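You operate a simulated robot arm through the tools that you are given. There is no shell and no other tool.

You are at the controls of a simulated robot arm. One attempt, no reset.

## Task
Change the cracked grey pad in the holder for the white one.
Fine: loosen the wing nut, drop the old pad in the WORN tray, push the new one home, then tighten the nut.

The check looks at the end state, three seconds after you hand in, the way a careful person would. Anything else that was tipped, shoved, dropped, spilled or broken makes it a failure.

## Robot
A 6-joint arm with a two-finger parallel gripper, fixed in place. Base frame: the origin is on the floor under the middle of its stand, x ahead of it, y to its left, z up; the work surface is at about z = 860. Readings come in mm, rad, newtons and seconds.
With the tool pointing down near the work surface it reaches from about 240 to 640 mm from the base axis. Its first joint turns from -1.152 to 1.152 rad. Payload 2.7 kg.
The tool frame sits at the grasp point between the pads (the TCP): z along the fingers, y along the line on which they close. The tips reach 23 mm beyond it. Largest opening 94 mm; finger width 38, thickness 10; the body of the gripper, 54 by 96 mm, starts 39 mm behind the TCP.
Orientation is that of the tool frame in the base frame, as [roll, pitch, yaw] about the fixed x, y, z axes, in that order (R = Rz(yaw) Ry(pitch) Rx(roll)). With the fingers straight down and closing along the base's y, the tool's x points along the base's -x, its y along +y and its z along -z.

## Interface
- The arm moves only by the tool nudge_tool. Its argument "targets" is a list that holds one entry, the list of rows, each a list of 7 numbers: the shift along the tool's x, y, z in mm, then the turn, a rotation vector about the tool's x, y, z in rad, then the finger opening in mm, from 0 to 94. In form: [[[tx, ty, tz, wx, wy, wz, claw], ...]]. A call has 1 to 20 rows; each row is the pose to reach, as a shift and turn from the pose commanded when the call began, along the tool's axes at that moment. Each row takes 0.2 s and may step no farther than 50 mm and 0.15 rad from the row before; otherwise, or with a gripper value out of range, the whole call is refused. Where a pose cannot be reached the arm comes as near as it can. A force on the tool above 70 N (or 10 N above the force at the start of the call, whichever is more), or a blocked arm, ends the call early, and 0.2 s more pass. Each finger travels about 45 mm/s and halts on what it meets, pressing with about 35 N; the grip force reading is that of the motor and also rises with nothing between the fingers. The clock runs only during rows and for 0.2 s after the last one: add rows that repeat a pose to give the fingers time. The reply holds the time, the measured pose of the TCP, the force on the tool along the base axes, the opening and the grip force, in the units named above and with some noise, with the torque about the TCP (base axes, N m) and any sound that the robot's microphone picked up.
- Cameras (640 x 400 px; columns grow to the right, rows downward): "scene" is fixed at [85.9, -442, 1401]; the picture's right is [0.67, -0.74, 0.00], its down [-0.46, -0.41, -0.79] and it looks along [0.58, 0.53, -0.61] (base axes); focal length 374 px, centre (320, 200). "wrist" rides on the gripper at [86, 16, -75] in the tool frame; the picture's right is [-0.18, 0.98, 0.00], its down [-0.58, -0.11, -0.81] and it looks along [-0.79, -0.15, 0.59] (tool axes); focal length 243 px, centre (320, 200). There is no depth. A picture from a camera that has moved, and an enlarged one, comes with that camera's place and axes in the base frame and with its lens.
- camera(camera): a new picture of that camera. The clock stands still meanwhile.
- close_up(camera, box): a new picture of the part [left, top, right, bottom] of that camera's present view, enlarged. The clock stands still meanwhile.
- sign_off(): hands the job in; it is judged then, once.

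Nothing tells you positions but the pictures and the camera data. Unless the task says otherwise, let go and move clear before handing in.

The tools are called as a command line: name --argument value ..., lists and objects as JSON in quotes. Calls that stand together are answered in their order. nudge_tool: Moves the arm, as the interface text tells. Its arguments: {"type":"object","properties":{"targets":{"type":"array","items":{"type":"array","items":{"type":"array","items":{"type":"number"}}}}},"required":["targets"]} The other tools are called the same way: camera (camera) takes a picture; close_up (camera, box) takes an enlarged picture of a part of a camera's view; sign_off () hands the job in.

At the start:

```text
clock: 0.0
tcp_pos: [322.6, -47.7, 1139.2]
tcp_rot: [-3.141, 0.002, -3.139]
contact_force: [0.0, -0.3, -0.6]
ft_torque: [0.0, 0.0, 0.01]
finger_gap: 94.0
grip_force: 0.1
```

scene: 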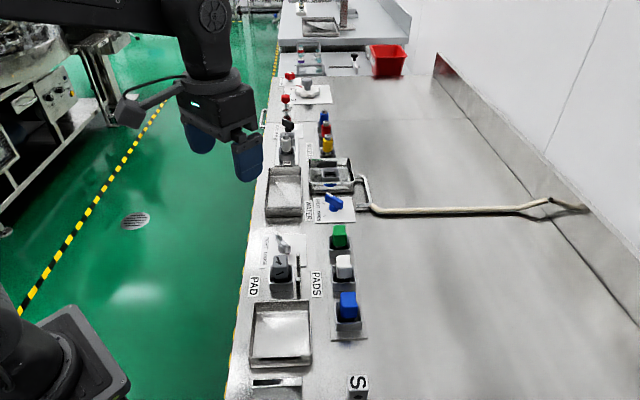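
wrist: 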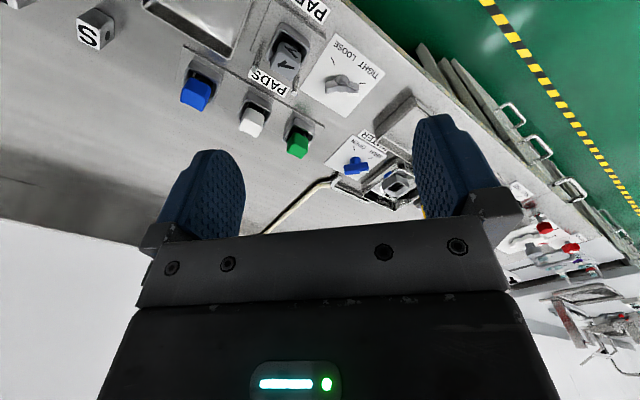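

The bench runs along x with a grey pad in a holder labelled PAD, a wing nut on a plate marked TIGHT/LOOSE, a row of green/white/blue pads labelled PADS, and trays. I'll take closer looks before moving anything.

close_up --camera "scene" --box '[230, 210, 390, 310]'

close_up --camera "scene" --box '[230, 290, 390, 400]'

close_up --camera "wrist" --box '[160, 0, 400, 150]'

close_up --camera "scene" --box '[240, 130, 400, 230]'

```text
4.00 times, centred on (310, 260) of scene
camera zoom: at [85.9, -442.0, 1401.0], right [0.67, -0.74, 0.0], down [-0.46, -0.41, -0.79], along [0.58, 0.53, -0.61], focal length 1494 px, centre (360, -40)
```

zoom: 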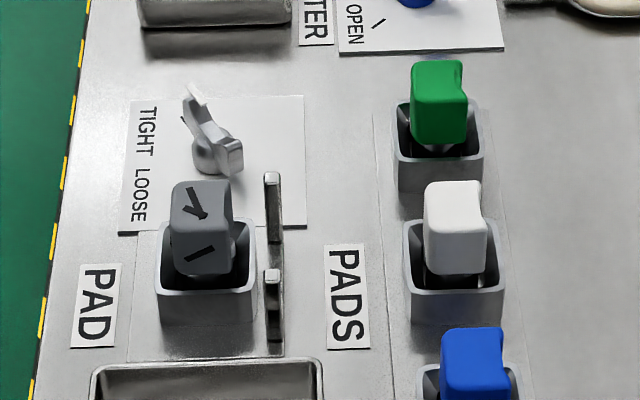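

```text
3.64 times, centred on (310, 345) of scene
camera zoom: at [85.9, -442.0, 1401.0], right [0.67, -0.74, 0.0], down [-0.46, -0.41, -0.79], along [0.58, 0.53, -0.61], focal length 1359 px, centre (356, -327)
```

zoom: 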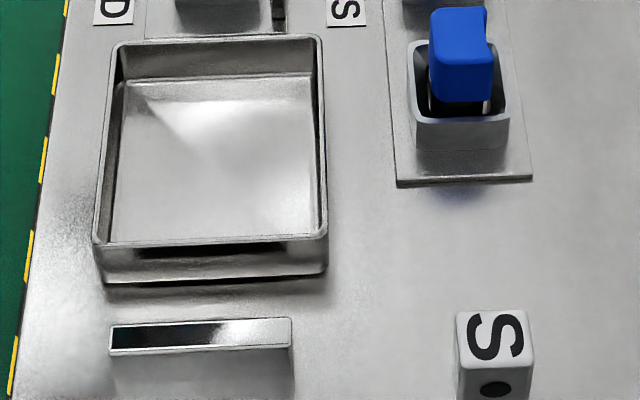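

```text
2.67 times, centred on (280, 75) of wrist
camera zoom: at [237.9, -31.4, 1213.4], right [0.18, 0.98, 0.0], down [0.58, -0.11, 0.81], along [0.79, -0.15, -0.59], focal length 647 px, centre (427, 533)
```

zoom: 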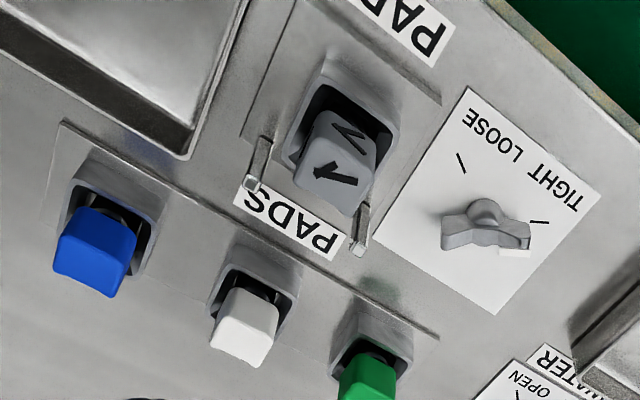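

```text
4.00 times, centred on (320, 180) of scene
camera zoom: at [85.9, -442.0, 1401.0], right [0.67, -0.74, 0.0], down [-0.46, -0.41, -0.79], along [0.58, 0.53, -0.61], focal length 1494 px, centre (320, 280)
```

zoom: 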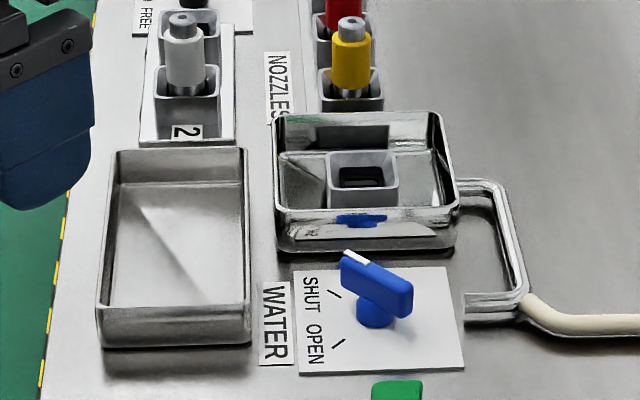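

The grey pad sits in a holder near (368, -94), and the bench edge looks turned about 45° from the base axes. I can't see the WORN label yet. I'll yaw the tool square to the bench, staying high up, and look again.

nudge_tool --targets '[[[0, 0, 0, 0, 0, 0.14, 94], [0, 0, 0, 0, 0, 0.27, 94], [0, 0, 0, 0, 0, 0.4, 94], [0, 0, 0, 0, 0, 0.53, 94], [0, 0, 0, 0, 0, 0.66, 94], [0, 0, 0, 0, 0, 0.785, 94]]]'

camera --camera "wrist"

camera --camera "scene"

```text
clock: 1.4
tcp_pos: [323.5, -45.4, 1139.3]
tcp_rot: [3.14, 0.002, 2.356]
contact_force: [0.6, -0.3, -0.1]
ft_torque: [-0.01, -0.01, 0.0]
finger_gap: 94.0
grip_force: 0.1
```

```text
taken
camera wrist: at [274.7, 25.9, 1213.4], right [0.83, 0.56, 0.0], down [0.33, -0.49, 0.81], along [0.46, -0.67, -0.59], focal length 243 px, centre (320, 200)
```

wrist: 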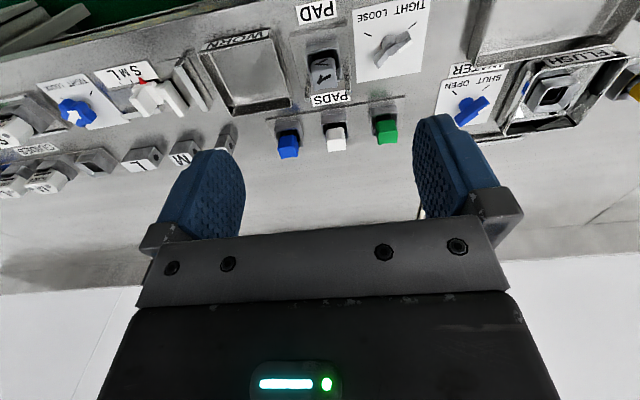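

```text
taken
```

scene: 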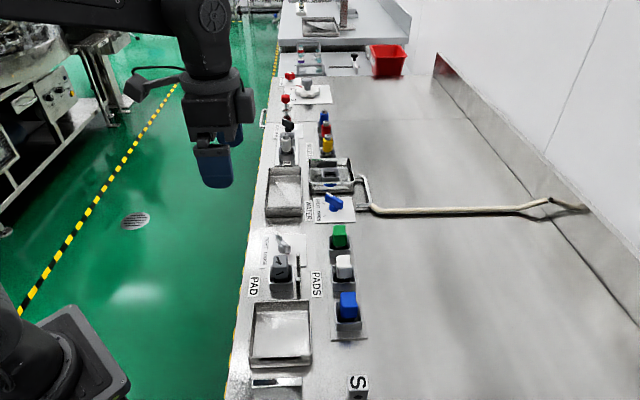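

The tray beside the grey pad's holder appears to be labelled WORN. I'm zooming in to confirm that and to study the holder, the nut and the pad row.

close_up --camera "wrist" --box '[180, 0, 340, 100]'

close_up --camera "wrist" --box '[260, 0, 420, 100]'

close_up --camera "wrist" --box '[260, 70, 420, 170]'

```text
4.00 times, centred on (260, 50) of wrist
camera zoom: at [274.7, 25.9, 1213.4], right [0.83, 0.56, 0.0], down [0.33, -0.49, 0.81], along [0.46, -0.67, -0.59], focal length 970 px, centre (560, 800)
```

zoom: 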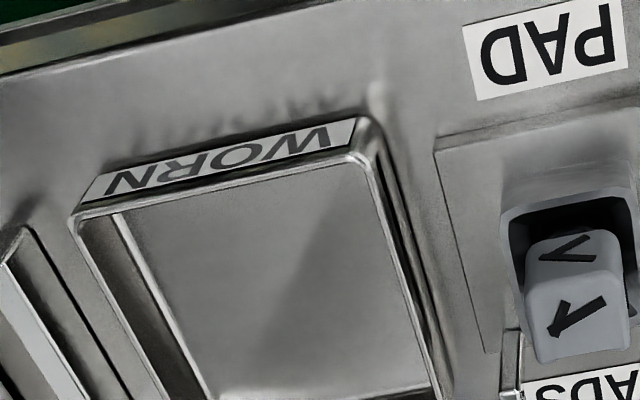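

```text
4.00 times, centred on (340, 50) of wrist
camera zoom: at [274.7, 25.9, 1213.4], right [0.83, 0.56, 0.0], down [0.33, -0.49, 0.81], along [0.46, -0.67, -0.59], focal length 970 px, centre (240, 800)
```

zoom: 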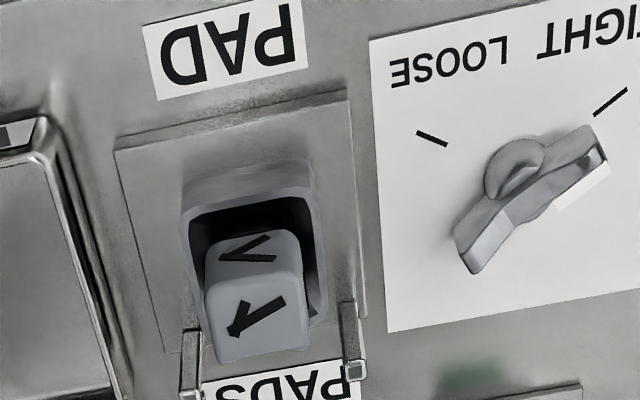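

```text
4.00 times, centred on (340, 120) of wrist
camera zoom: at [274.7, 25.9, 1213.4], right [0.83, 0.56, 0.0], down [0.33, -0.49, 0.81], along [0.46, -0.67, -0.59], focal length 970 px, centre (240, 520)
```

zoom: 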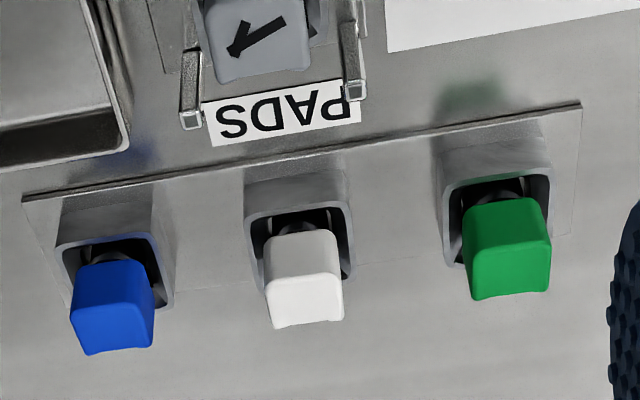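

Confirmed: the WORN label is on the tray just beside the PAD holder, and the nut's white tip points at TIGHT. The bench is at exactly 45°, so the tool is now square to it. I'll move nearer, above the grey pad, to measure.

nudge_tool --targets '[[[-30, 0, 30, 0, 0, 0, 94], [-50, 0, 60, 0, 0, 0, 94], [-60, 0, 90, 0, 0, 0, 94], [-60, 0, 100, 0, 0, 0, 94], [-60, 0, 100, 0, 0, 0, 94]]]'

camera --camera "wrist"

close_up --camera "wrist" --box '[240, 0, 400, 100]'

close_up --camera "scene" --box '[240, 220, 360, 300]'

```text
clock: 2.6
tcp_pos: [365.9, -87.7, 1039.8]
tcp_rot: [3.139, -0.002, 2.359]
contact_force: [-0.4, 0.6, -0.3]
ft_torque: [-0.01, -0.01, 0.01]
finger_gap: 94.0
grip_force: 0.1
```

```text
taken
camera wrist: at [317.5, -16.2, 1112.6], right [0.82, 0.57, 0.0], down [0.33, -0.49, 0.81], along [0.46, -0.66, -0.59], focal length 243 px, centre (320, 200)
```

wrist: 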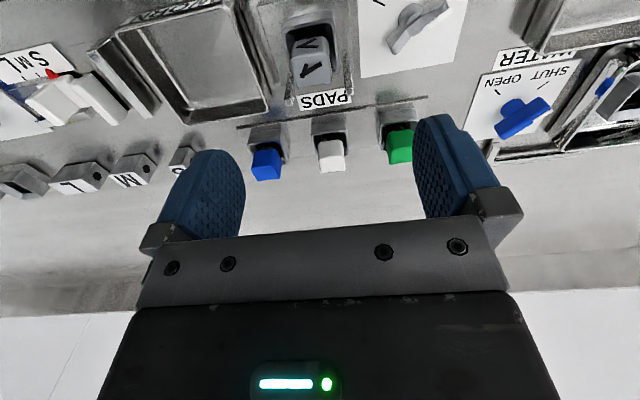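

```text
4.00 times, centred on (320, 50) of wrist
camera zoom: at [317.5, -16.2, 1112.6], right [0.82, 0.57, 0.0], down [0.33, -0.49, 0.81], along [0.46, -0.66, -0.59], focal length 970 px, centre (320, 800)
```

zoom: 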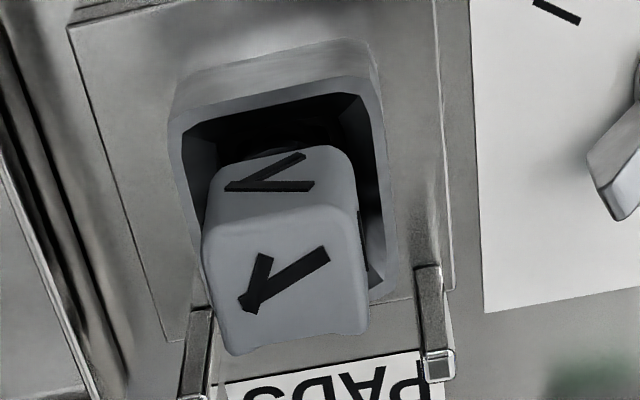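

```text
5.00 times, centred on (300, 260) of scene
camera zoom: at [85.9, -442.0, 1401.0], right [0.67, -0.74, 0.0], down [-0.46, -0.41, -0.79], along [0.58, 0.53, -0.61], focal length 1868 px, centre (420, -100)
```

zoom: 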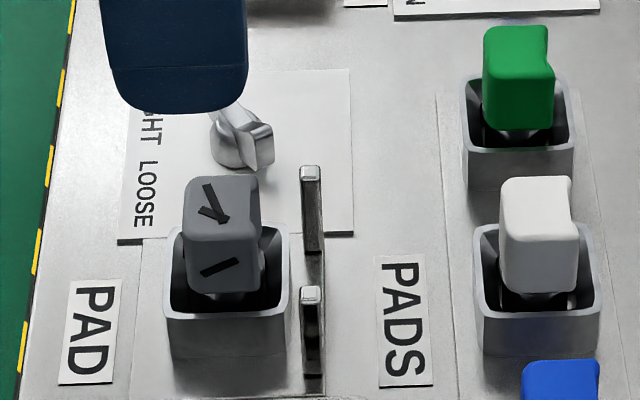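

The WORN tray, the grey pad and its two uprights behind it are now clear. I put the pad top at about z 925 near (n 324, e 191) in bench-aligned coordinates, and the nut axis at about (n 326, e 277). Next I'll go over the nut, yawed so the fingers straddle the wing, and look from there.

nudge_tool --targets '[[[-2, 20, 0, 0, 0, 0.15, 94], [-4, 40, 0, 0, 0, 0.3, 80], [-5, 60, 0, 0, 0, 0.45, 70], [-5, 80, 0, 0, 0, 0.6, 60], [-5, 80, 0, 0, 0, 0.75, 60], [-5, 80, 0, 0, 0, 0.9, 60], [-5, 80, 0, 0, 0, 1.047, 60], [-5, 80, 0, 0, 0, 1.047, 60]]]'

camera --camera "wrist"

close_up --camera "wrist" --box '[240, 0, 400, 100]'

camera --camera "scene"

```text
clock: 4.4
tcp_pos: [427.1, -35.4, 1040.9]
tcp_rot: [3.14, -0.002, 1.308]
contact_force: [-0.3, 0.5, 0.6]
ft_torque: [-0.01, 0.01, 0.0]
finger_gap: 60.0
grip_force: 0.0
```

```text
taken
camera wrist: at [464.5, 43.2, 1113.7], right [0.9, -0.43, 0.0], down [-0.26, -0.53, 0.81], along [-0.35, -0.73, -0.59], focal length 243 px, centre (320, 200)
```

wrist: 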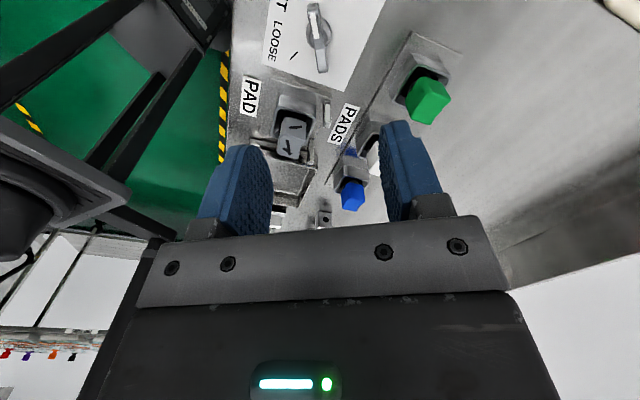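

```text
4.00 times, centred on (320, 50) of wrist
camera zoom: at [464.5, 43.2, 1113.7], right [0.9, -0.43, 0.0], down [-0.26, -0.53, 0.81], along [-0.35, -0.73, -0.59], focal length 970 px, centre (320, 800)
```

zoom: 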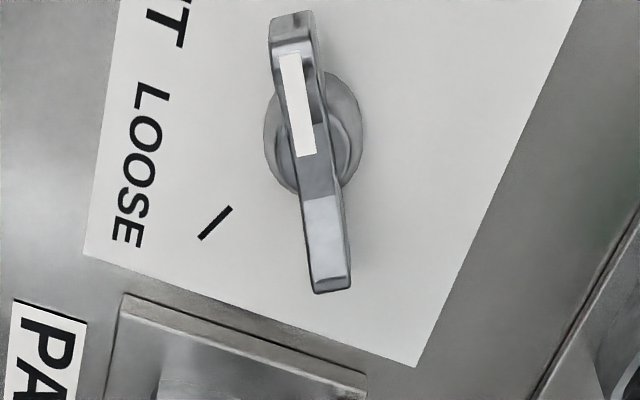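

```text
taken
```

scene: 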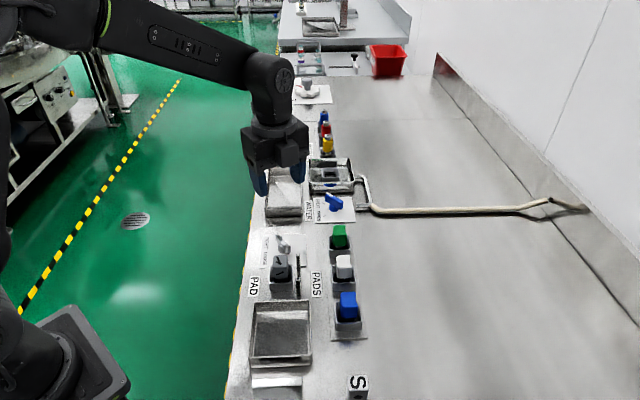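

The nut's axis comes out at about base (426, -34), with a 50 mm wing aligned to TIGHT. The fingers already straddle it in direction. I'll check the wing's height before going down.

close_up --camera "scene" --box '[255, 225, 319, 265]'

close_up --camera "wrist" --box '[290, 0, 354, 40]'

close_up --camera "wrist" --box '[240, 60, 400, 160]'

```text
10.00 times, centred on (287, 245) of scene
camera zoom: at [85.9, -442.0, 1401.0], right [0.67, -0.74, 0.0], down [-0.46, -0.41, -0.79], along [0.58, 0.53, -0.61], focal length 3736 px, centre (650, -250)
```

zoom: 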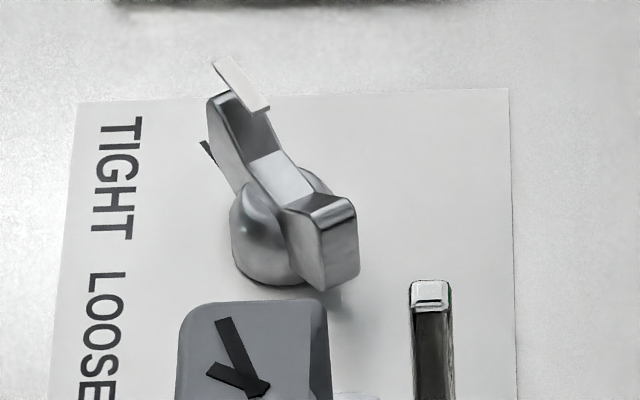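

```text
10.00 times, centred on (322, 20) of wrist
camera zoom: at [464.5, 43.2, 1113.7], right [0.9, -0.43, 0.0], down [-0.26, -0.53, 0.81], along [-0.35, -0.73, -0.59], focal length 2426 px, centre (300, 2000)
```

zoom: 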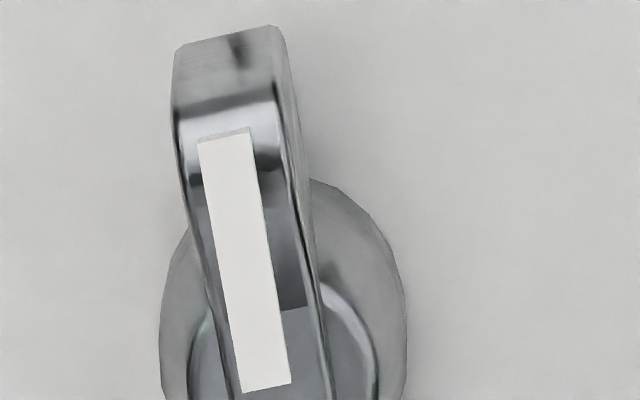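

```text
4.00 times, centred on (320, 110) of wrist
camera zoom: at [464.5, 43.2, 1113.7], right [0.9, -0.43, 0.0], down [-0.26, -0.53, 0.81], along [-0.35, -0.73, -0.59], focal length 970 px, centre (320, 560)
```

zoom: 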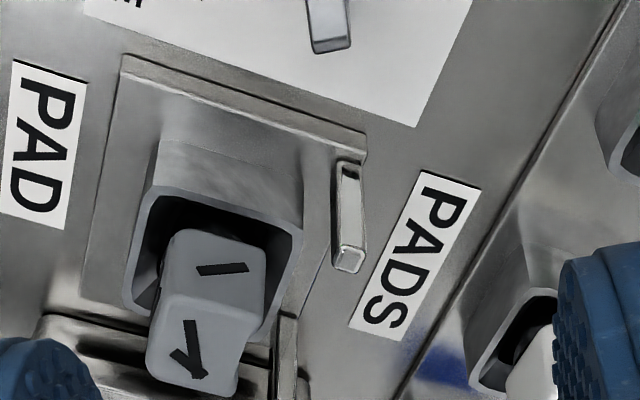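

The nut is a butterfly: wing tips run from about z 876 to 900, and the hub dome tops out near z 882. I'll narrow the fingers to 40 mm, descend straight over it and stop a little high to check alignment.

nudge_tool --targets '[[[0.9, -1.4, 25, 0, 0, 0, 45], [0.9, -1.4, 50, 0, 0, 0, 40], [0.9, -1.4, 75, 0, 0, 0, 40], [0.9, -1.4, 95, 0, 0, 0, 40], [0.9, -1.4, 105, 0, 0, 0, 40], [0.9, -1.4, 105, 0, 0, 0, 40]]]'

camera --camera "wrist"

close_up --camera "scene" --box '[239, 195, 335, 255]'

close_up --camera "wrist" --box '[240, 60, 400, 160]'

```text
clock: 5.8
tcp_pos: [424.5, -35.5, 933.4]
tcp_rot: [3.141, 0.0, 1.311]
contact_force: [0.4, 0.4, -0.7]
ft_torque: [0.0, 0.0, 0.0]
finger_gap: 40.0
grip_force: 0.1
```

```text
taken
camera wrist: at [462.8, 44.2, 1007.6], right [0.9, -0.43, 0.0], down [-0.26, -0.53, 0.81], along [-0.35, -0.73, -0.59], focal length 243 px, centre (320, 200)
```

wrist: 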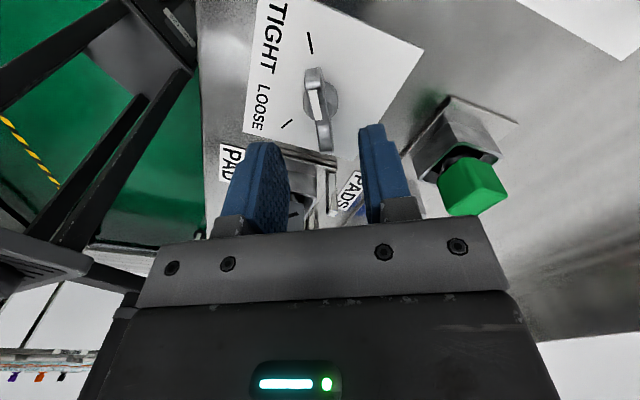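

```text
6.67 times, centred on (287, 225) of scene
camera zoom: at [85.9, -442.0, 1401.0], right [0.67, -0.74, 0.0], down [-0.46, -0.41, -0.79], along [0.58, 0.53, -0.61], focal length 2491 px, centre (540, 33)
```

zoom: 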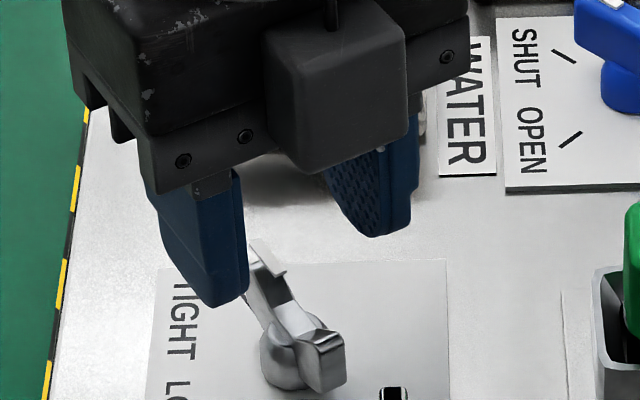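

```text
4.00 times, centred on (320, 110) of wrist
camera zoom: at [462.8, 44.2, 1007.6], right [0.9, -0.43, 0.0], down [-0.26, -0.53, 0.81], along [-0.35, -0.73, -0.59], focal length 970 px, centre (320, 560)
```

zoom: 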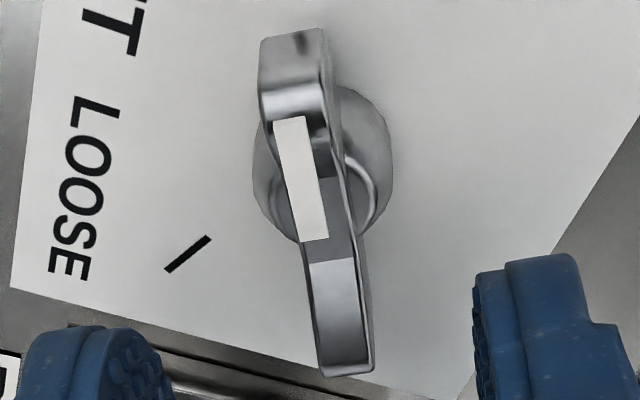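

The fingers straddle the wing squarely with about 1 mm of offset left. I'll correct that, lower the tips to about z 884, just above the hub dome, and close gently on the wing.

nudge_tool --targets '[[[1, 0.6, 10, 0, 0, 0, 40], [1, 0.6, 20, 0, 0, 0, 40], [1, 0.6, 26, 0, 0, 0, 40], [1, 0.6, 26, 0, 0, 0, 40]]]'

camera --camera "wrist"

close_up --camera "scene" --box '[239, 205, 335, 265]'

close_up --camera "wrist" --box '[240, 80, 400, 180]'

```text
clock: 6.8
tcp_pos: [425.9, -34.3, 908.9]
tcp_rot: [3.141, 0.002, 1.31]
contact_force: [0.5, -0.1, -0.1]
ft_torque: [-0.01, 0.01, 0.01]
finger_gap: 40.0
grip_force: 0.1
```

```text
taken
camera wrist: at [464.4, 44.9, 982.2], right [0.9, -0.43, 0.0], down [-0.26, -0.53, 0.81], along [-0.35, -0.73, -0.59], focal length 243 px, centre (320, 200)
```

wrist: 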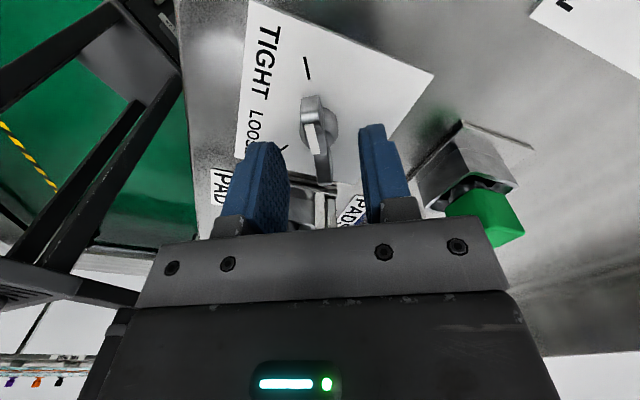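

```text
6.67 times, centred on (287, 235) of scene
camera zoom: at [85.9, -442.0, 1401.0], right [0.67, -0.74, 0.0], down [-0.46, -0.41, -0.79], along [0.58, 0.53, -0.61], focal length 2491 px, centre (540, -33)
```

zoom: 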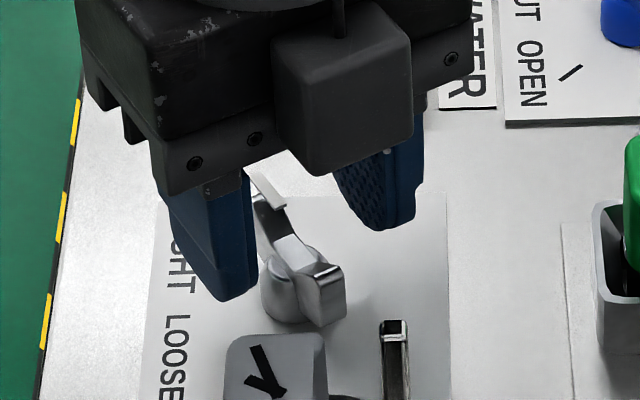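

```text
4.00 times, centred on (320, 130) of wrist
camera zoom: at [464.4, 44.9, 982.2], right [0.9, -0.43, 0.0], down [-0.26, -0.53, 0.81], along [-0.35, -0.73, -0.59], focal length 970 px, centre (320, 480)
```

zoom: 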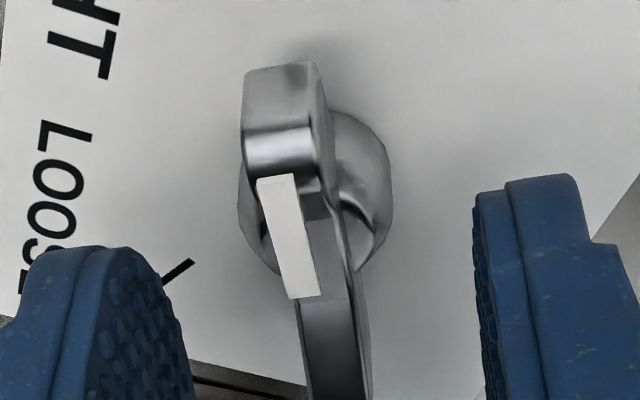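

The tips are at about z 884 and the wing top is near 892, so the overlap is thin. I'll go 4.5 mm lower, just about level with the dome, and close; the reading will show whether I've caught the wing (about 8 mm) or the hub.

nudge_tool --targets '[[[0, 0, 4.5, 0, 0, 0, 40], [0, 0, 4.5, 0, 0, 0, 30], [0, 0, 4.5, 0, 0, 0, 20], [0, 0, 4.5, 0, 0, 0, 14], [0, 0, 4.5, 0, 0, 0, 8], [0, 0, 4.5, 0, 0, 0, 5], [0, 0, 4.5, 0, 0, 0, 5], [0, 0, 4.5, 0, 0, 0, 5]]]'

close_up --camera "wrist" --box '[240, 80, 400, 180]'

close_up --camera "scene" --box '[239, 205, 335, 265]'

```text
clock: 8.6
tcp_pos: [426.3, -34.2, 903.3]
tcp_rot: [3.141, 0.0, 1.311]
contact_force: [-8.0, 3.5, 1.3]
ft_torque: [-0.03, 0.09, 0.02]
finger_gap: 8.9
grip_force: 44.9
```

```text
4.00 times, centred on (320, 130) of wrist
camera zoom: at [464.1, 45.6, 977.8], right [0.9, -0.43, 0.0], down [-0.25, -0.53, 0.81], along [-0.35, -0.73, -0.59], focal length 970 px, centre (320, 480)
```

zoom: 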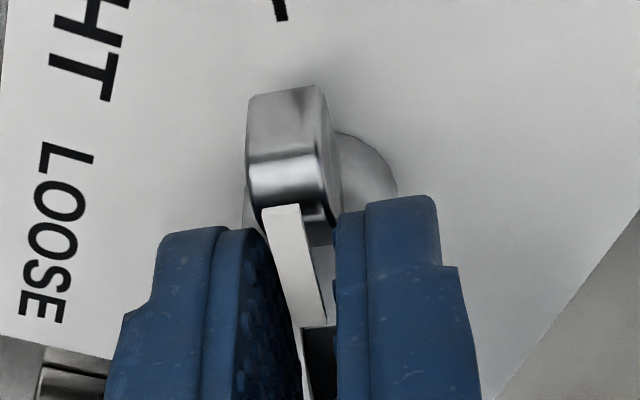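

```text
6.67 times, centred on (287, 235) of scene
camera zoom: at [85.7, -441.9, 1401.0], right [0.67, -0.74, 0.0], down [-0.46, -0.41, -0.79], along [0.58, 0.53, -0.61], focal length 2491 px, centre (540, -33)
```

zoom: 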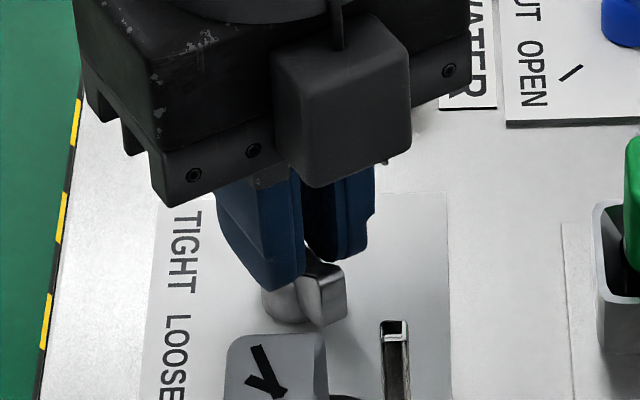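

The wing is gripped at 8.9 mm with only a small side load. Now I'll turn it counter-clockwise from above, towards LOOSE, starting with about 30° and checking the forces.

nudge_tool --targets '[[[0, 0, 0, 0, 0, -0.09, 5], [0, 0, 0, 0, 0, -0.18, 5], [0, 0, 0, 0, 0, -0.27, 5], [0, 0, 0, 0, 0, -0.36, 5], [0, 0, 0, 0, 0, -0.45, 5], [0, 0, 0, 0, 0, -0.524, 5], [0, 0, 0, 0, 0, -0.524, 5]]]'

close_up --camera "scene" --box '[239, 205, 335, 265]'

camera --camera "wrist"

```text
clock: 10.2
tcp_pos: [425.2, -33.7, 903.2]
tcp_rot: [-3.141, -0.002, 1.834]
contact_force: [-16.2, 20.9, -0.8]
ft_torque: [-0.04, 0.13, -0.01]
finger_gap: 8.7
grip_force: 45.6
```

```text
6.67 times, centred on (287, 235) of scene
camera zoom: at [85.6, -441.4, 1401.2], right [0.67, -0.74, 0.0], down [-0.45, -0.41, -0.79], along [0.58, 0.53, -0.61], focal length 2491 px, centre (540, -33)
```

zoom: 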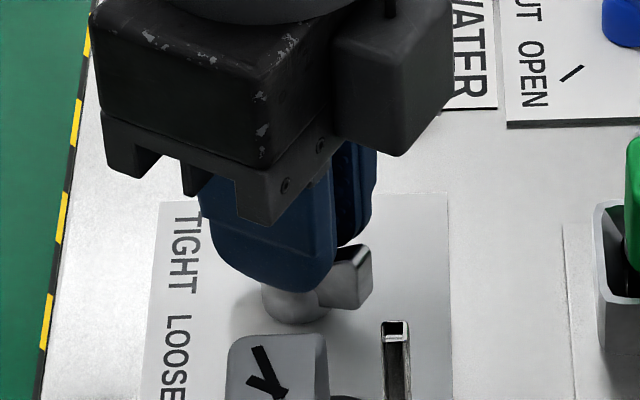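

```text
taken
camera wrist: at [418.9, 53.8, 977.9], right [1.0, 0.08, 0.0], down [0.05, -0.59, 0.81], along [0.06, -0.8, -0.59], focal length 243 px, centre (320, 200)
```

wrist: 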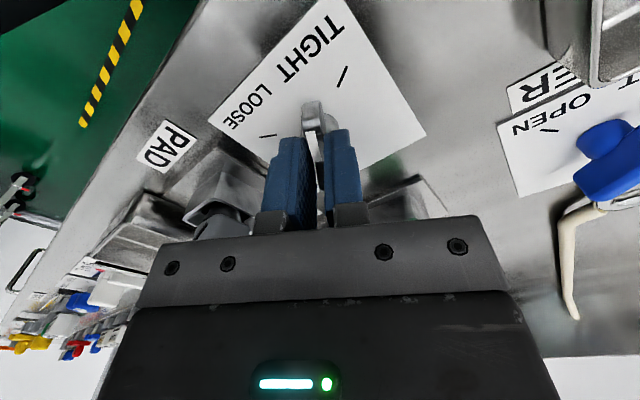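

The nut is turning with the fingers. A side load of about 26 N shows a centring offset near 1 mm, so I'll shift the tool to relieve it while turning further.

nudge_tool --targets '[[[1.0, -0.4, 0, 0, 0, 0, 5], [1.0, -0.4, 0, 0, 0, -0.09, 5], [1.0, -0.4, 0, 0, 0, -0.18, 5], [1.0, -0.4, 0, 0, 0, -0.27, 5], [1.0, -0.4, 0, 0, 0, -0.36, 5], [1.0, -0.4, 0, 0, 0, -0.45, 5], [1.0, -0.4, 0, 0, 0, -0.524, 5], [1.0, -0.4, 0, 0, 0, -0.524, 5]]]'

camera --camera "wrist"

```text
clock: 12.0
tcp_pos: [424.8, -34.7, 903.4]
tcp_rot: [3.141, -0.001, 2.36]
contact_force: [-8.6, 4.2, -15.7]
ft_torque: [-0.56, -0.5, -0.01]
finger_gap: 9.0
grip_force: 45.2
```

```text
taken
camera wrist: at [375.7, 38.5, 977.8], right [0.82, 0.57, 0.0], down [0.34, -0.49, 0.81], along [0.46, -0.66, -0.59], focal length 243 px, centre (320, 200)
```

wrist: 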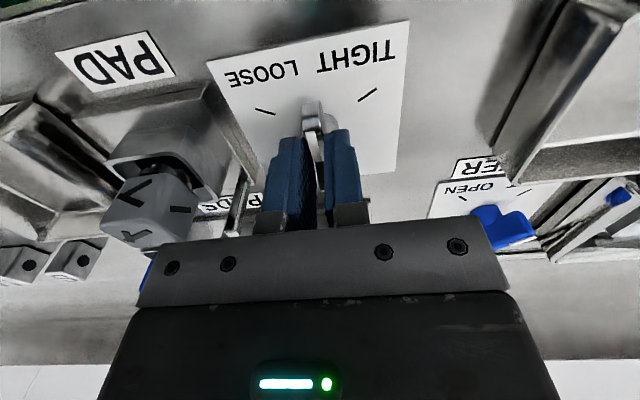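

The nut is now about halfway round, with white tip facing straight back. There's an unexpected downward load of about 16 N on the tool, so I'll look closely before continuing.

close_up --camera "wrist" --box '[240, 60, 400, 160]'

close_up --camera "scene" --box '[239, 205, 335, 265]'

camera --camera "scene"

```text
4.00 times, centred on (320, 110) of wrist
camera zoom: at [375.7, 38.5, 977.8], right [0.82, 0.57, 0.0], down [0.34, -0.49, 0.81], along [0.46, -0.66, -0.59], focal length 970 px, centre (320, 560)
```

zoom: 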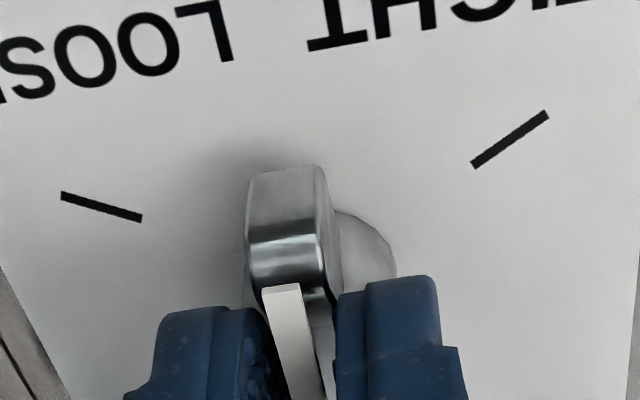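

```text
6.67 times, centred on (287, 235) of scene
camera zoom: at [85.9, -441.9, 1401.0], right [0.67, -0.74, 0.0], down [-0.46, -0.41, -0.79], along [0.58, 0.53, -0.61], focal length 2491 px, centre (540, -33)
```

zoom: 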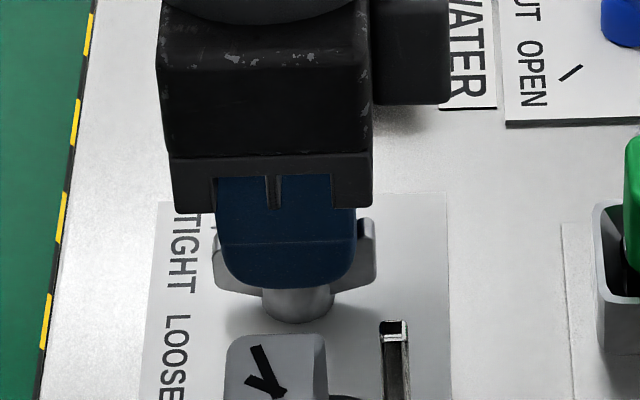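

```text
taken
```

scene: 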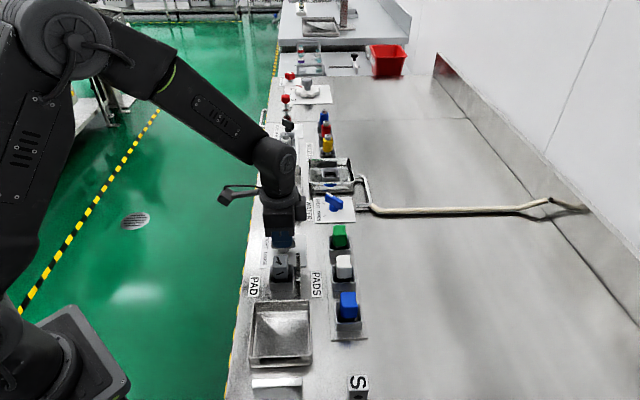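

Nothing else is touching the tool; it looks like friction build-up in the grip. I'll ease the fingers open, re-grip, and turn the second half towards LOOSE.

nudge_tool --targets '[[[0, 0, 0, 0, 0, 0, 16], [0, 0, 0, 0, 0, 0, 16], [0, 0, 0, 0, 0, 0, 16]]]'

close_up --camera "wrist" --box '[240, 60, 400, 160]'

```text
clock: 12.8
tcp_pos: [425.1, -33.2, 904.3]
tcp_rot: [3.14, -0.001, 2.361]
contact_force: [-0.5, 0.8, 0.5]
ft_torque: [0.0, 0.02, -0.01]
finger_gap: 16.4
grip_force: 0.2
```

```text
4.00 times, centred on (320, 110) of wrist
camera zoom: at [376.4, 38.8, 978.5], right [0.82, 0.57, 0.0], down [0.33, -0.49, 0.81], along [0.46, -0.66, -0.59], focal length 970 px, centre (320, 560)
```

zoom: 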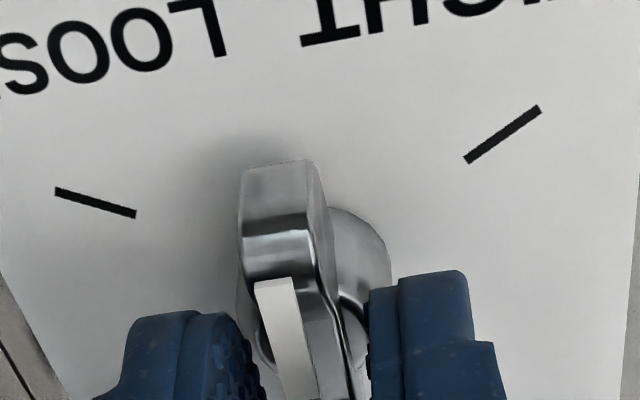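

Load gone and the wing stayed put at the halfway point. I'll re-grip and turn the remaining 60° in two stages.

nudge_tool --targets '[[[0, 0, 0, 0, 0, 0, 5], [0, 0, 0, 0, 0, 0, 5], [0, 0, 0, 0, 0, -0.09, 5], [0, 0, 0, 0, 0, -0.18, 5], [0, 0, 0, 0, 0, -0.27, 5], [0, 0, 0, 0, 0, -0.36, 5], [0, 0, 0, 0, 0, -0.45, 5], [0, 0, 0, 0, 0, -0.524, 5], [0, 0, 0, 0, 0, -0.524, 5]]]'

camera --camera "wrist"

```text
clock: 14.8
tcp_pos: [425.9, -33.8, 904.7]
tcp_rot: [3.141, 0.001, 2.883]
contact_force: [-11.5, -15.2, 6.7]
ft_torque: [-0.28, -0.02, 0.03]
finger_gap: 8.8
grip_force: 44.6
```

```text
taken
camera wrist: at [346.2, 3.5, 978.3], right [0.43, 0.9, 0.0], down [0.53, -0.25, 0.81], along [0.73, -0.35, -0.59], focal length 243 px, centre (320, 200)
```

wrist: 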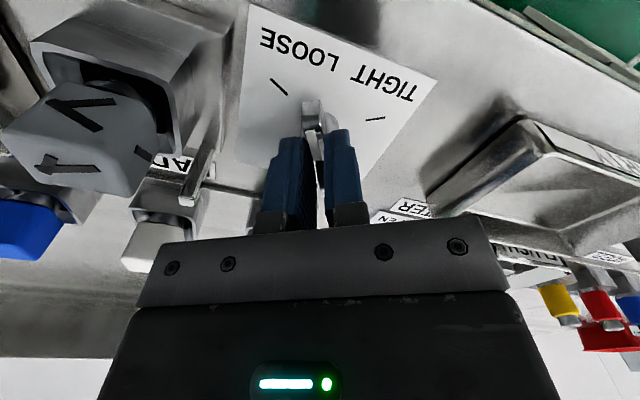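

It's tracking well, 30° to go. I'll ease the side load slightly and finish the turn to LOOSE.

nudge_tool --targets '[[[0.3, -0.6, 0, 0, 0, 0, 5], [0.3, -0.6, 0, 0, 0, -0.09, 5], [0.3, -0.6, 0, 0, 0, -0.18, 5], [0.3, -0.6, 0, 0, 0, -0.27, 5], [0.3, -0.6, 0, 0, 0, -0.36, 5], [0.3, -0.6, 0, 0, 0, -0.45, 5], [0.3, -0.6, 0, 0, 0, -0.524, 5], [0.3, -0.6, 0, 0, 0, -0.524, 5]]]'

camera --camera "wrist"

close_up --camera "wrist" --box '[240, 60, 400, 160]'

```text
clock: 16.6
tcp_pos: [425.2, -34.5, 904.5]
tcp_rot: [-3.141, 0.001, -2.876]
contact_force: [-2.9, -11.9, 7.3]
ft_torque: [-0.49, 1.11, -0.22]
finger_gap: 8.9
grip_force: 45.1
```

```text
taken
camera wrist: at [337.9, -41.4, 978.2], right [-0.08, 1.0, 0.0], down [0.59, 0.05, 0.81], along [0.8, 0.07, -0.59], focal length 243 px, centre (320, 200)
```

wrist: 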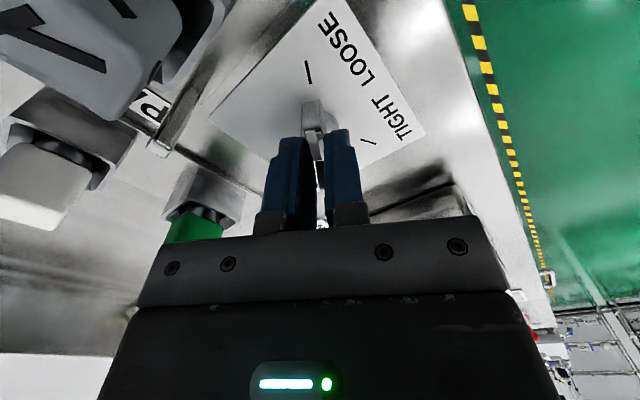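

```text
4.00 times, centred on (320, 110) of wrist
camera zoom: at [337.9, -41.4, 978.2], right [-0.08, 1.0, 0.0], down [0.59, 0.05, 0.81], along [0.8, 0.07, -0.59], focal length 970 px, centre (320, 560)
```

zoom: 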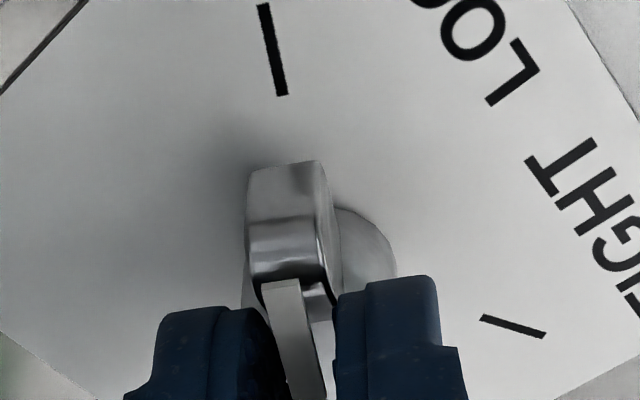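

The LOOSE mark now lines up with the wing just as TIGHT did before, and a small resisting torque suggests the end of travel. I'll release, rise clear and check that the nut stays there.

nudge_tool --targets '[[[0, 0, 0, 0, 0, 0, 20], [0, 0, 0, 0, 0, 0, 30], [0, 0, 0, 0, 0, 0, 30], [0, 0, -25, 0, 0, 0, 30], [0, 0, -60, 0, 0, 0, 40], [0, 0, -100, 0, 0, 0, 50], [0, 0, -135, 0, 0, 0, 50], [0, 0, -135, 0, 0, 0, 50]]]'

camera --camera "wrist"

close_up --camera "scene" --box '[239, 220, 335, 280]'

```text
clock: 18.4
tcp_pos: [423.8, -34.4, 1038.9]
tcp_rot: [-3.141, 0.001, -2.876]
contact_force: [-0.4, 0.4, -0.2]
ft_torque: [-0.01, 0.02, 0.01]
finger_gap: 50.0
grip_force: 0.0
```

```text
taken
camera wrist: at [336.4, -41.4, 1114.2], right [-0.08, 1.0, 0.0], down [0.59, 0.05, 0.81], along [0.8, 0.06, -0.59], focal length 243 px, centre (320, 200)
```

wrist: 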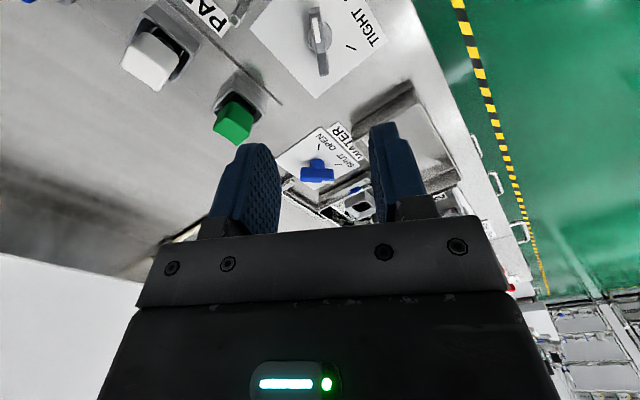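

```text
6.67 times, centred on (287, 250) of scene
camera zoom: at [85.9, -442.0, 1401.0], right [0.67, -0.74, 0.0], down [-0.46, -0.41, -0.79], along [0.58, 0.53, -0.61], focal length 2491 px, centre (540, -133)
```

zoom: 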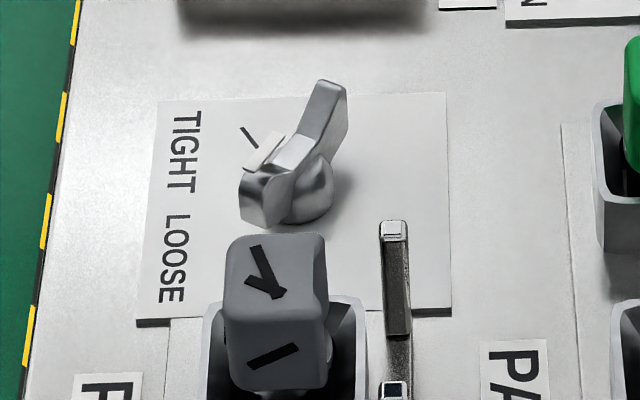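

The nut sits at LOOSE. Now I'll square the tool to the bench again and move above the grey pad to measure it precisely.

nudge_tool --targets '[[[10, -5, 0, 0, 0, 0.15, 50], [25, -12, 0, 0, 0, 0.3, 50], [40, -20, 0, 0, 0, 0.45, 50], [55, -27, 10, 0, 0, 0.6, 50], [68, -34, 20, 0, 0, 0.75, 50], [75.7, -37.6, 30, 0, 0, 0.9, 50], [75.7, -37.6, 39, 0, 0, 1.051, 50], [75.7, -37.6, 39, 0, 0, 1.051, 50]]]'

camera --camera "wrist"

close_up --camera "wrist" --box '[240, 20, 400, 120]'

close_up --camera "scene" --box '[239, 220, 335, 280]'

```text
clock: 20.2
tcp_pos: [363.5, -89.9, 998.0]
tcp_rot: [3.142, 0.001, 2.354]
contact_force: [0.3, 0.1, 0.1]
ft_torque: [-0.03, -0.04, -0.02]
finger_gap: 50.1
grip_force: 0.1
```

```text
taken
camera wrist: at [312.9, -17.6, 1073.6], right [0.83, 0.56, 0.0], down [0.33, -0.49, 0.81], along [0.45, -0.67, -0.59], focal length 243 px, centre (320, 200)
```

wrist: 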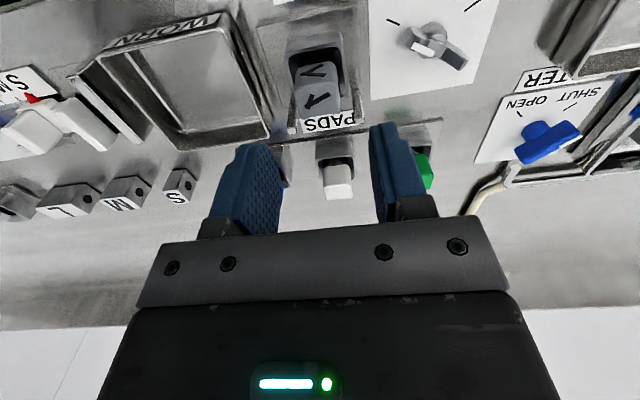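

```text
4.00 times, centred on (320, 70) of wrist
camera zoom: at [312.9, -17.6, 1073.6], right [0.83, 0.56, 0.0], down [0.33, -0.49, 0.81], along [0.45, -0.67, -0.59], focal length 970 px, centre (320, 720)
```

zoom: 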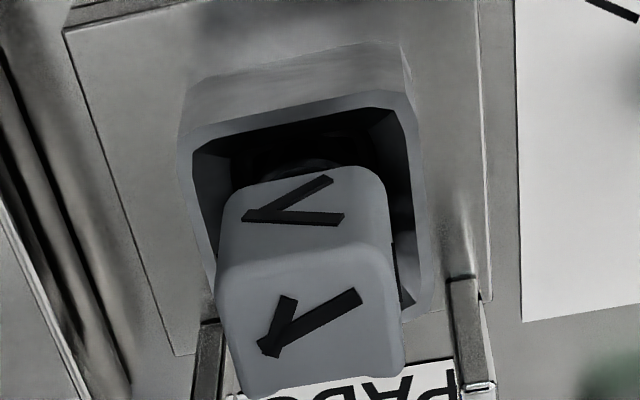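

```text
6.67 times, centred on (287, 250) of scene
camera zoom: at [85.9, -442.0, 1401.0], right [0.67, -0.74, 0.0], down [-0.46, -0.41, -0.79], along [0.58, 0.53, -0.61], focal length 2491 px, centre (540, -133)
```

zoom: 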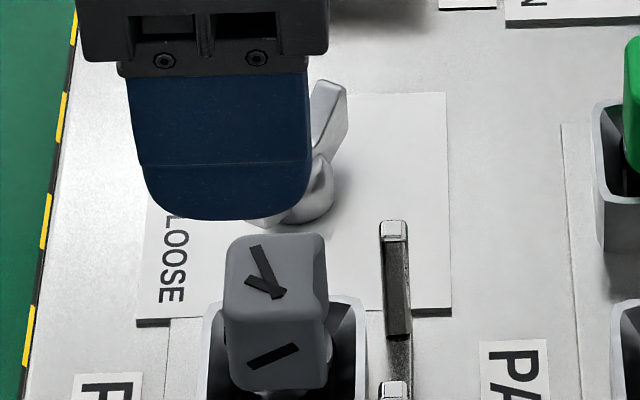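

The grey pad's block is centred at about (n 324, e 191), spanning roughly z 893 to 924 above a 40 mm square cup with its rim near z 893. I'll lower the fingers around it, closing along the bench direction, and check clearance to the uprights.

nudge_tool --targets '[[[-1.9, -2.1, 15, 0, 0, 0, 50], [-1.9, -2.1, 30, 0, 0, 0, 50], [-1.9, -2.1, 45, 0, 0, 0, 50], [-1.9, -2.1, 45, 0, 0, 0, 50]]]'

camera --camera "wrist"

close_up --camera "wrist" --box '[240, 80, 400, 180]'

close_up --camera "scene" --box '[239, 225, 335, 285]'

```text
clock: 21.2
tcp_pos: [364.2, -91.9, 953.3]
tcp_rot: [3.141, -0.001, 2.356]
contact_force: [-1.1, 0.3, 0.3]
ft_torque: [-0.03, 0.02, 0.02]
finger_gap: 50.0
grip_force: 0.0
```

```text
taken
camera wrist: at [313.8, -19.8, 1027.9], right [0.83, 0.56, 0.0], down [0.33, -0.49, 0.81], along [0.46, -0.67, -0.59], focal length 243 px, centre (320, 200)
```

wrist: 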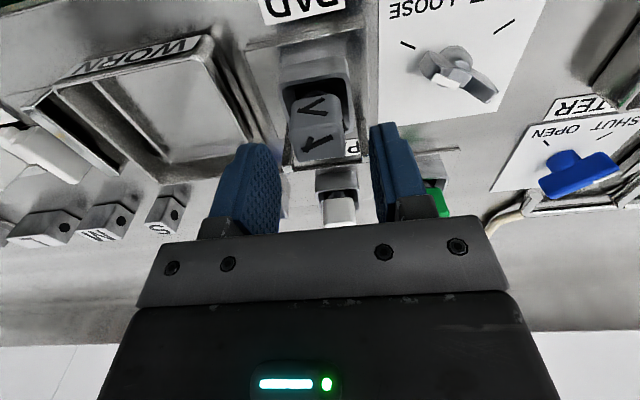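

```text
4.00 times, centred on (320, 130) of wrist
camera zoom: at [313.8, -19.8, 1027.9], right [0.83, 0.56, 0.0], down [0.33, -0.49, 0.81], along [0.46, -0.67, -0.59], focal length 970 px, centre (320, 480)
```

zoom: 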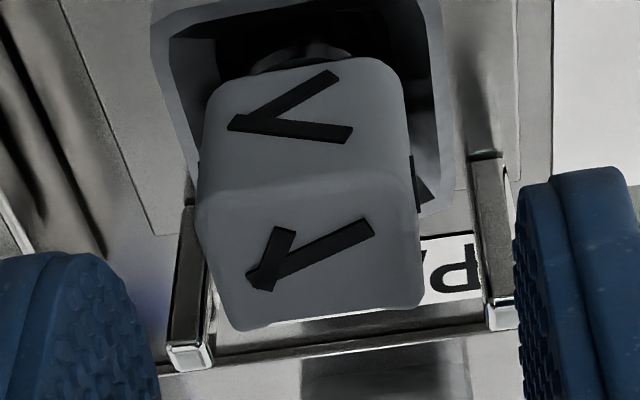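

```text
6.67 times, centred on (287, 255) of scene
camera zoom: at [85.9, -442.0, 1401.0], right [0.67, -0.74, 0.0], down [-0.46, -0.41, -0.79], along [0.58, 0.53, -0.61], focal length 2491 px, centre (540, -167)
```

zoom: 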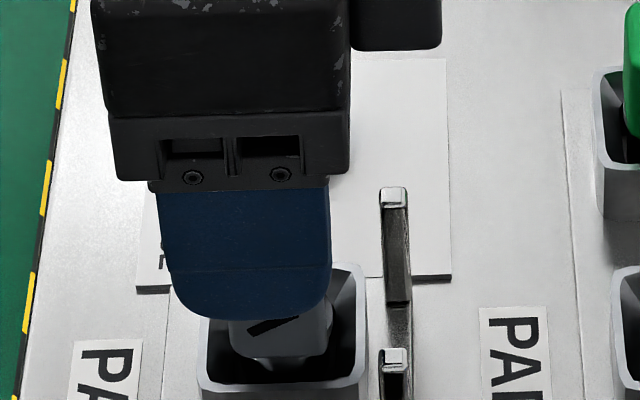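

Centring is within 1 mm and the fingers clear the two uprights by about 6 mm. I'll descend so the tips stop just above the cup rim, then check before closing.

nudge_tool --targets '[[[0, -1, 10, 0, 0, 0, 50], [0, -1, 20, 0, 0, 0, 50], [0, -1, 30, 0, 0, 0, 50], [0, -1, 31, 0, 0, 0, 50]]]'

camera --camera "wrist"

close_up --camera "scene" --box '[239, 235, 335, 295]'

```text
clock: 22.2
tcp_pos: [361.9, -93.6, 923.3]
tcp_rot: [3.139, 0.001, 2.355]
contact_force: [0.6, 0.3, -0.2]
ft_torque: [0.0, -0.02, 0.01]
finger_gap: 50.0
grip_force: 0.0
```

```text
taken
camera wrist: at [312.1, -21.5, 997.3], right [0.83, 0.56, 0.0], down [0.33, -0.49, 0.81], along [0.46, -0.67, -0.59], focal length 243 px, centre (320, 200)
```

wrist: 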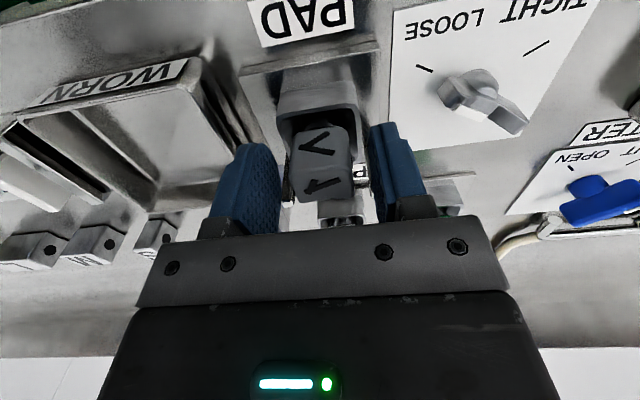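

```text
6.67 times, centred on (287, 265) of scene
camera zoom: at [85.9, -442.0, 1401.0], right [0.67, -0.74, 0.0], down [-0.46, -0.41, -0.79], along [0.58, 0.53, -0.61], focal length 2491 px, centre (540, -233)
```

zoom: 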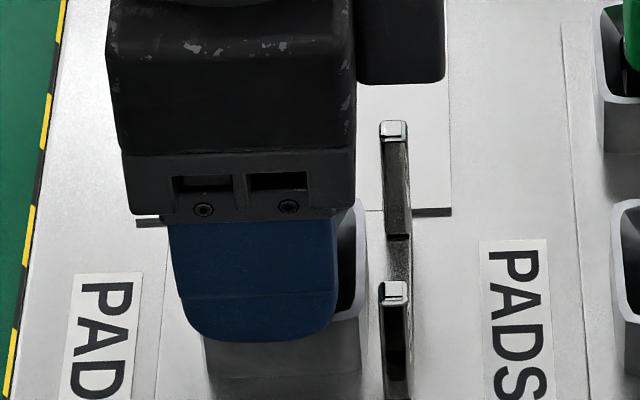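

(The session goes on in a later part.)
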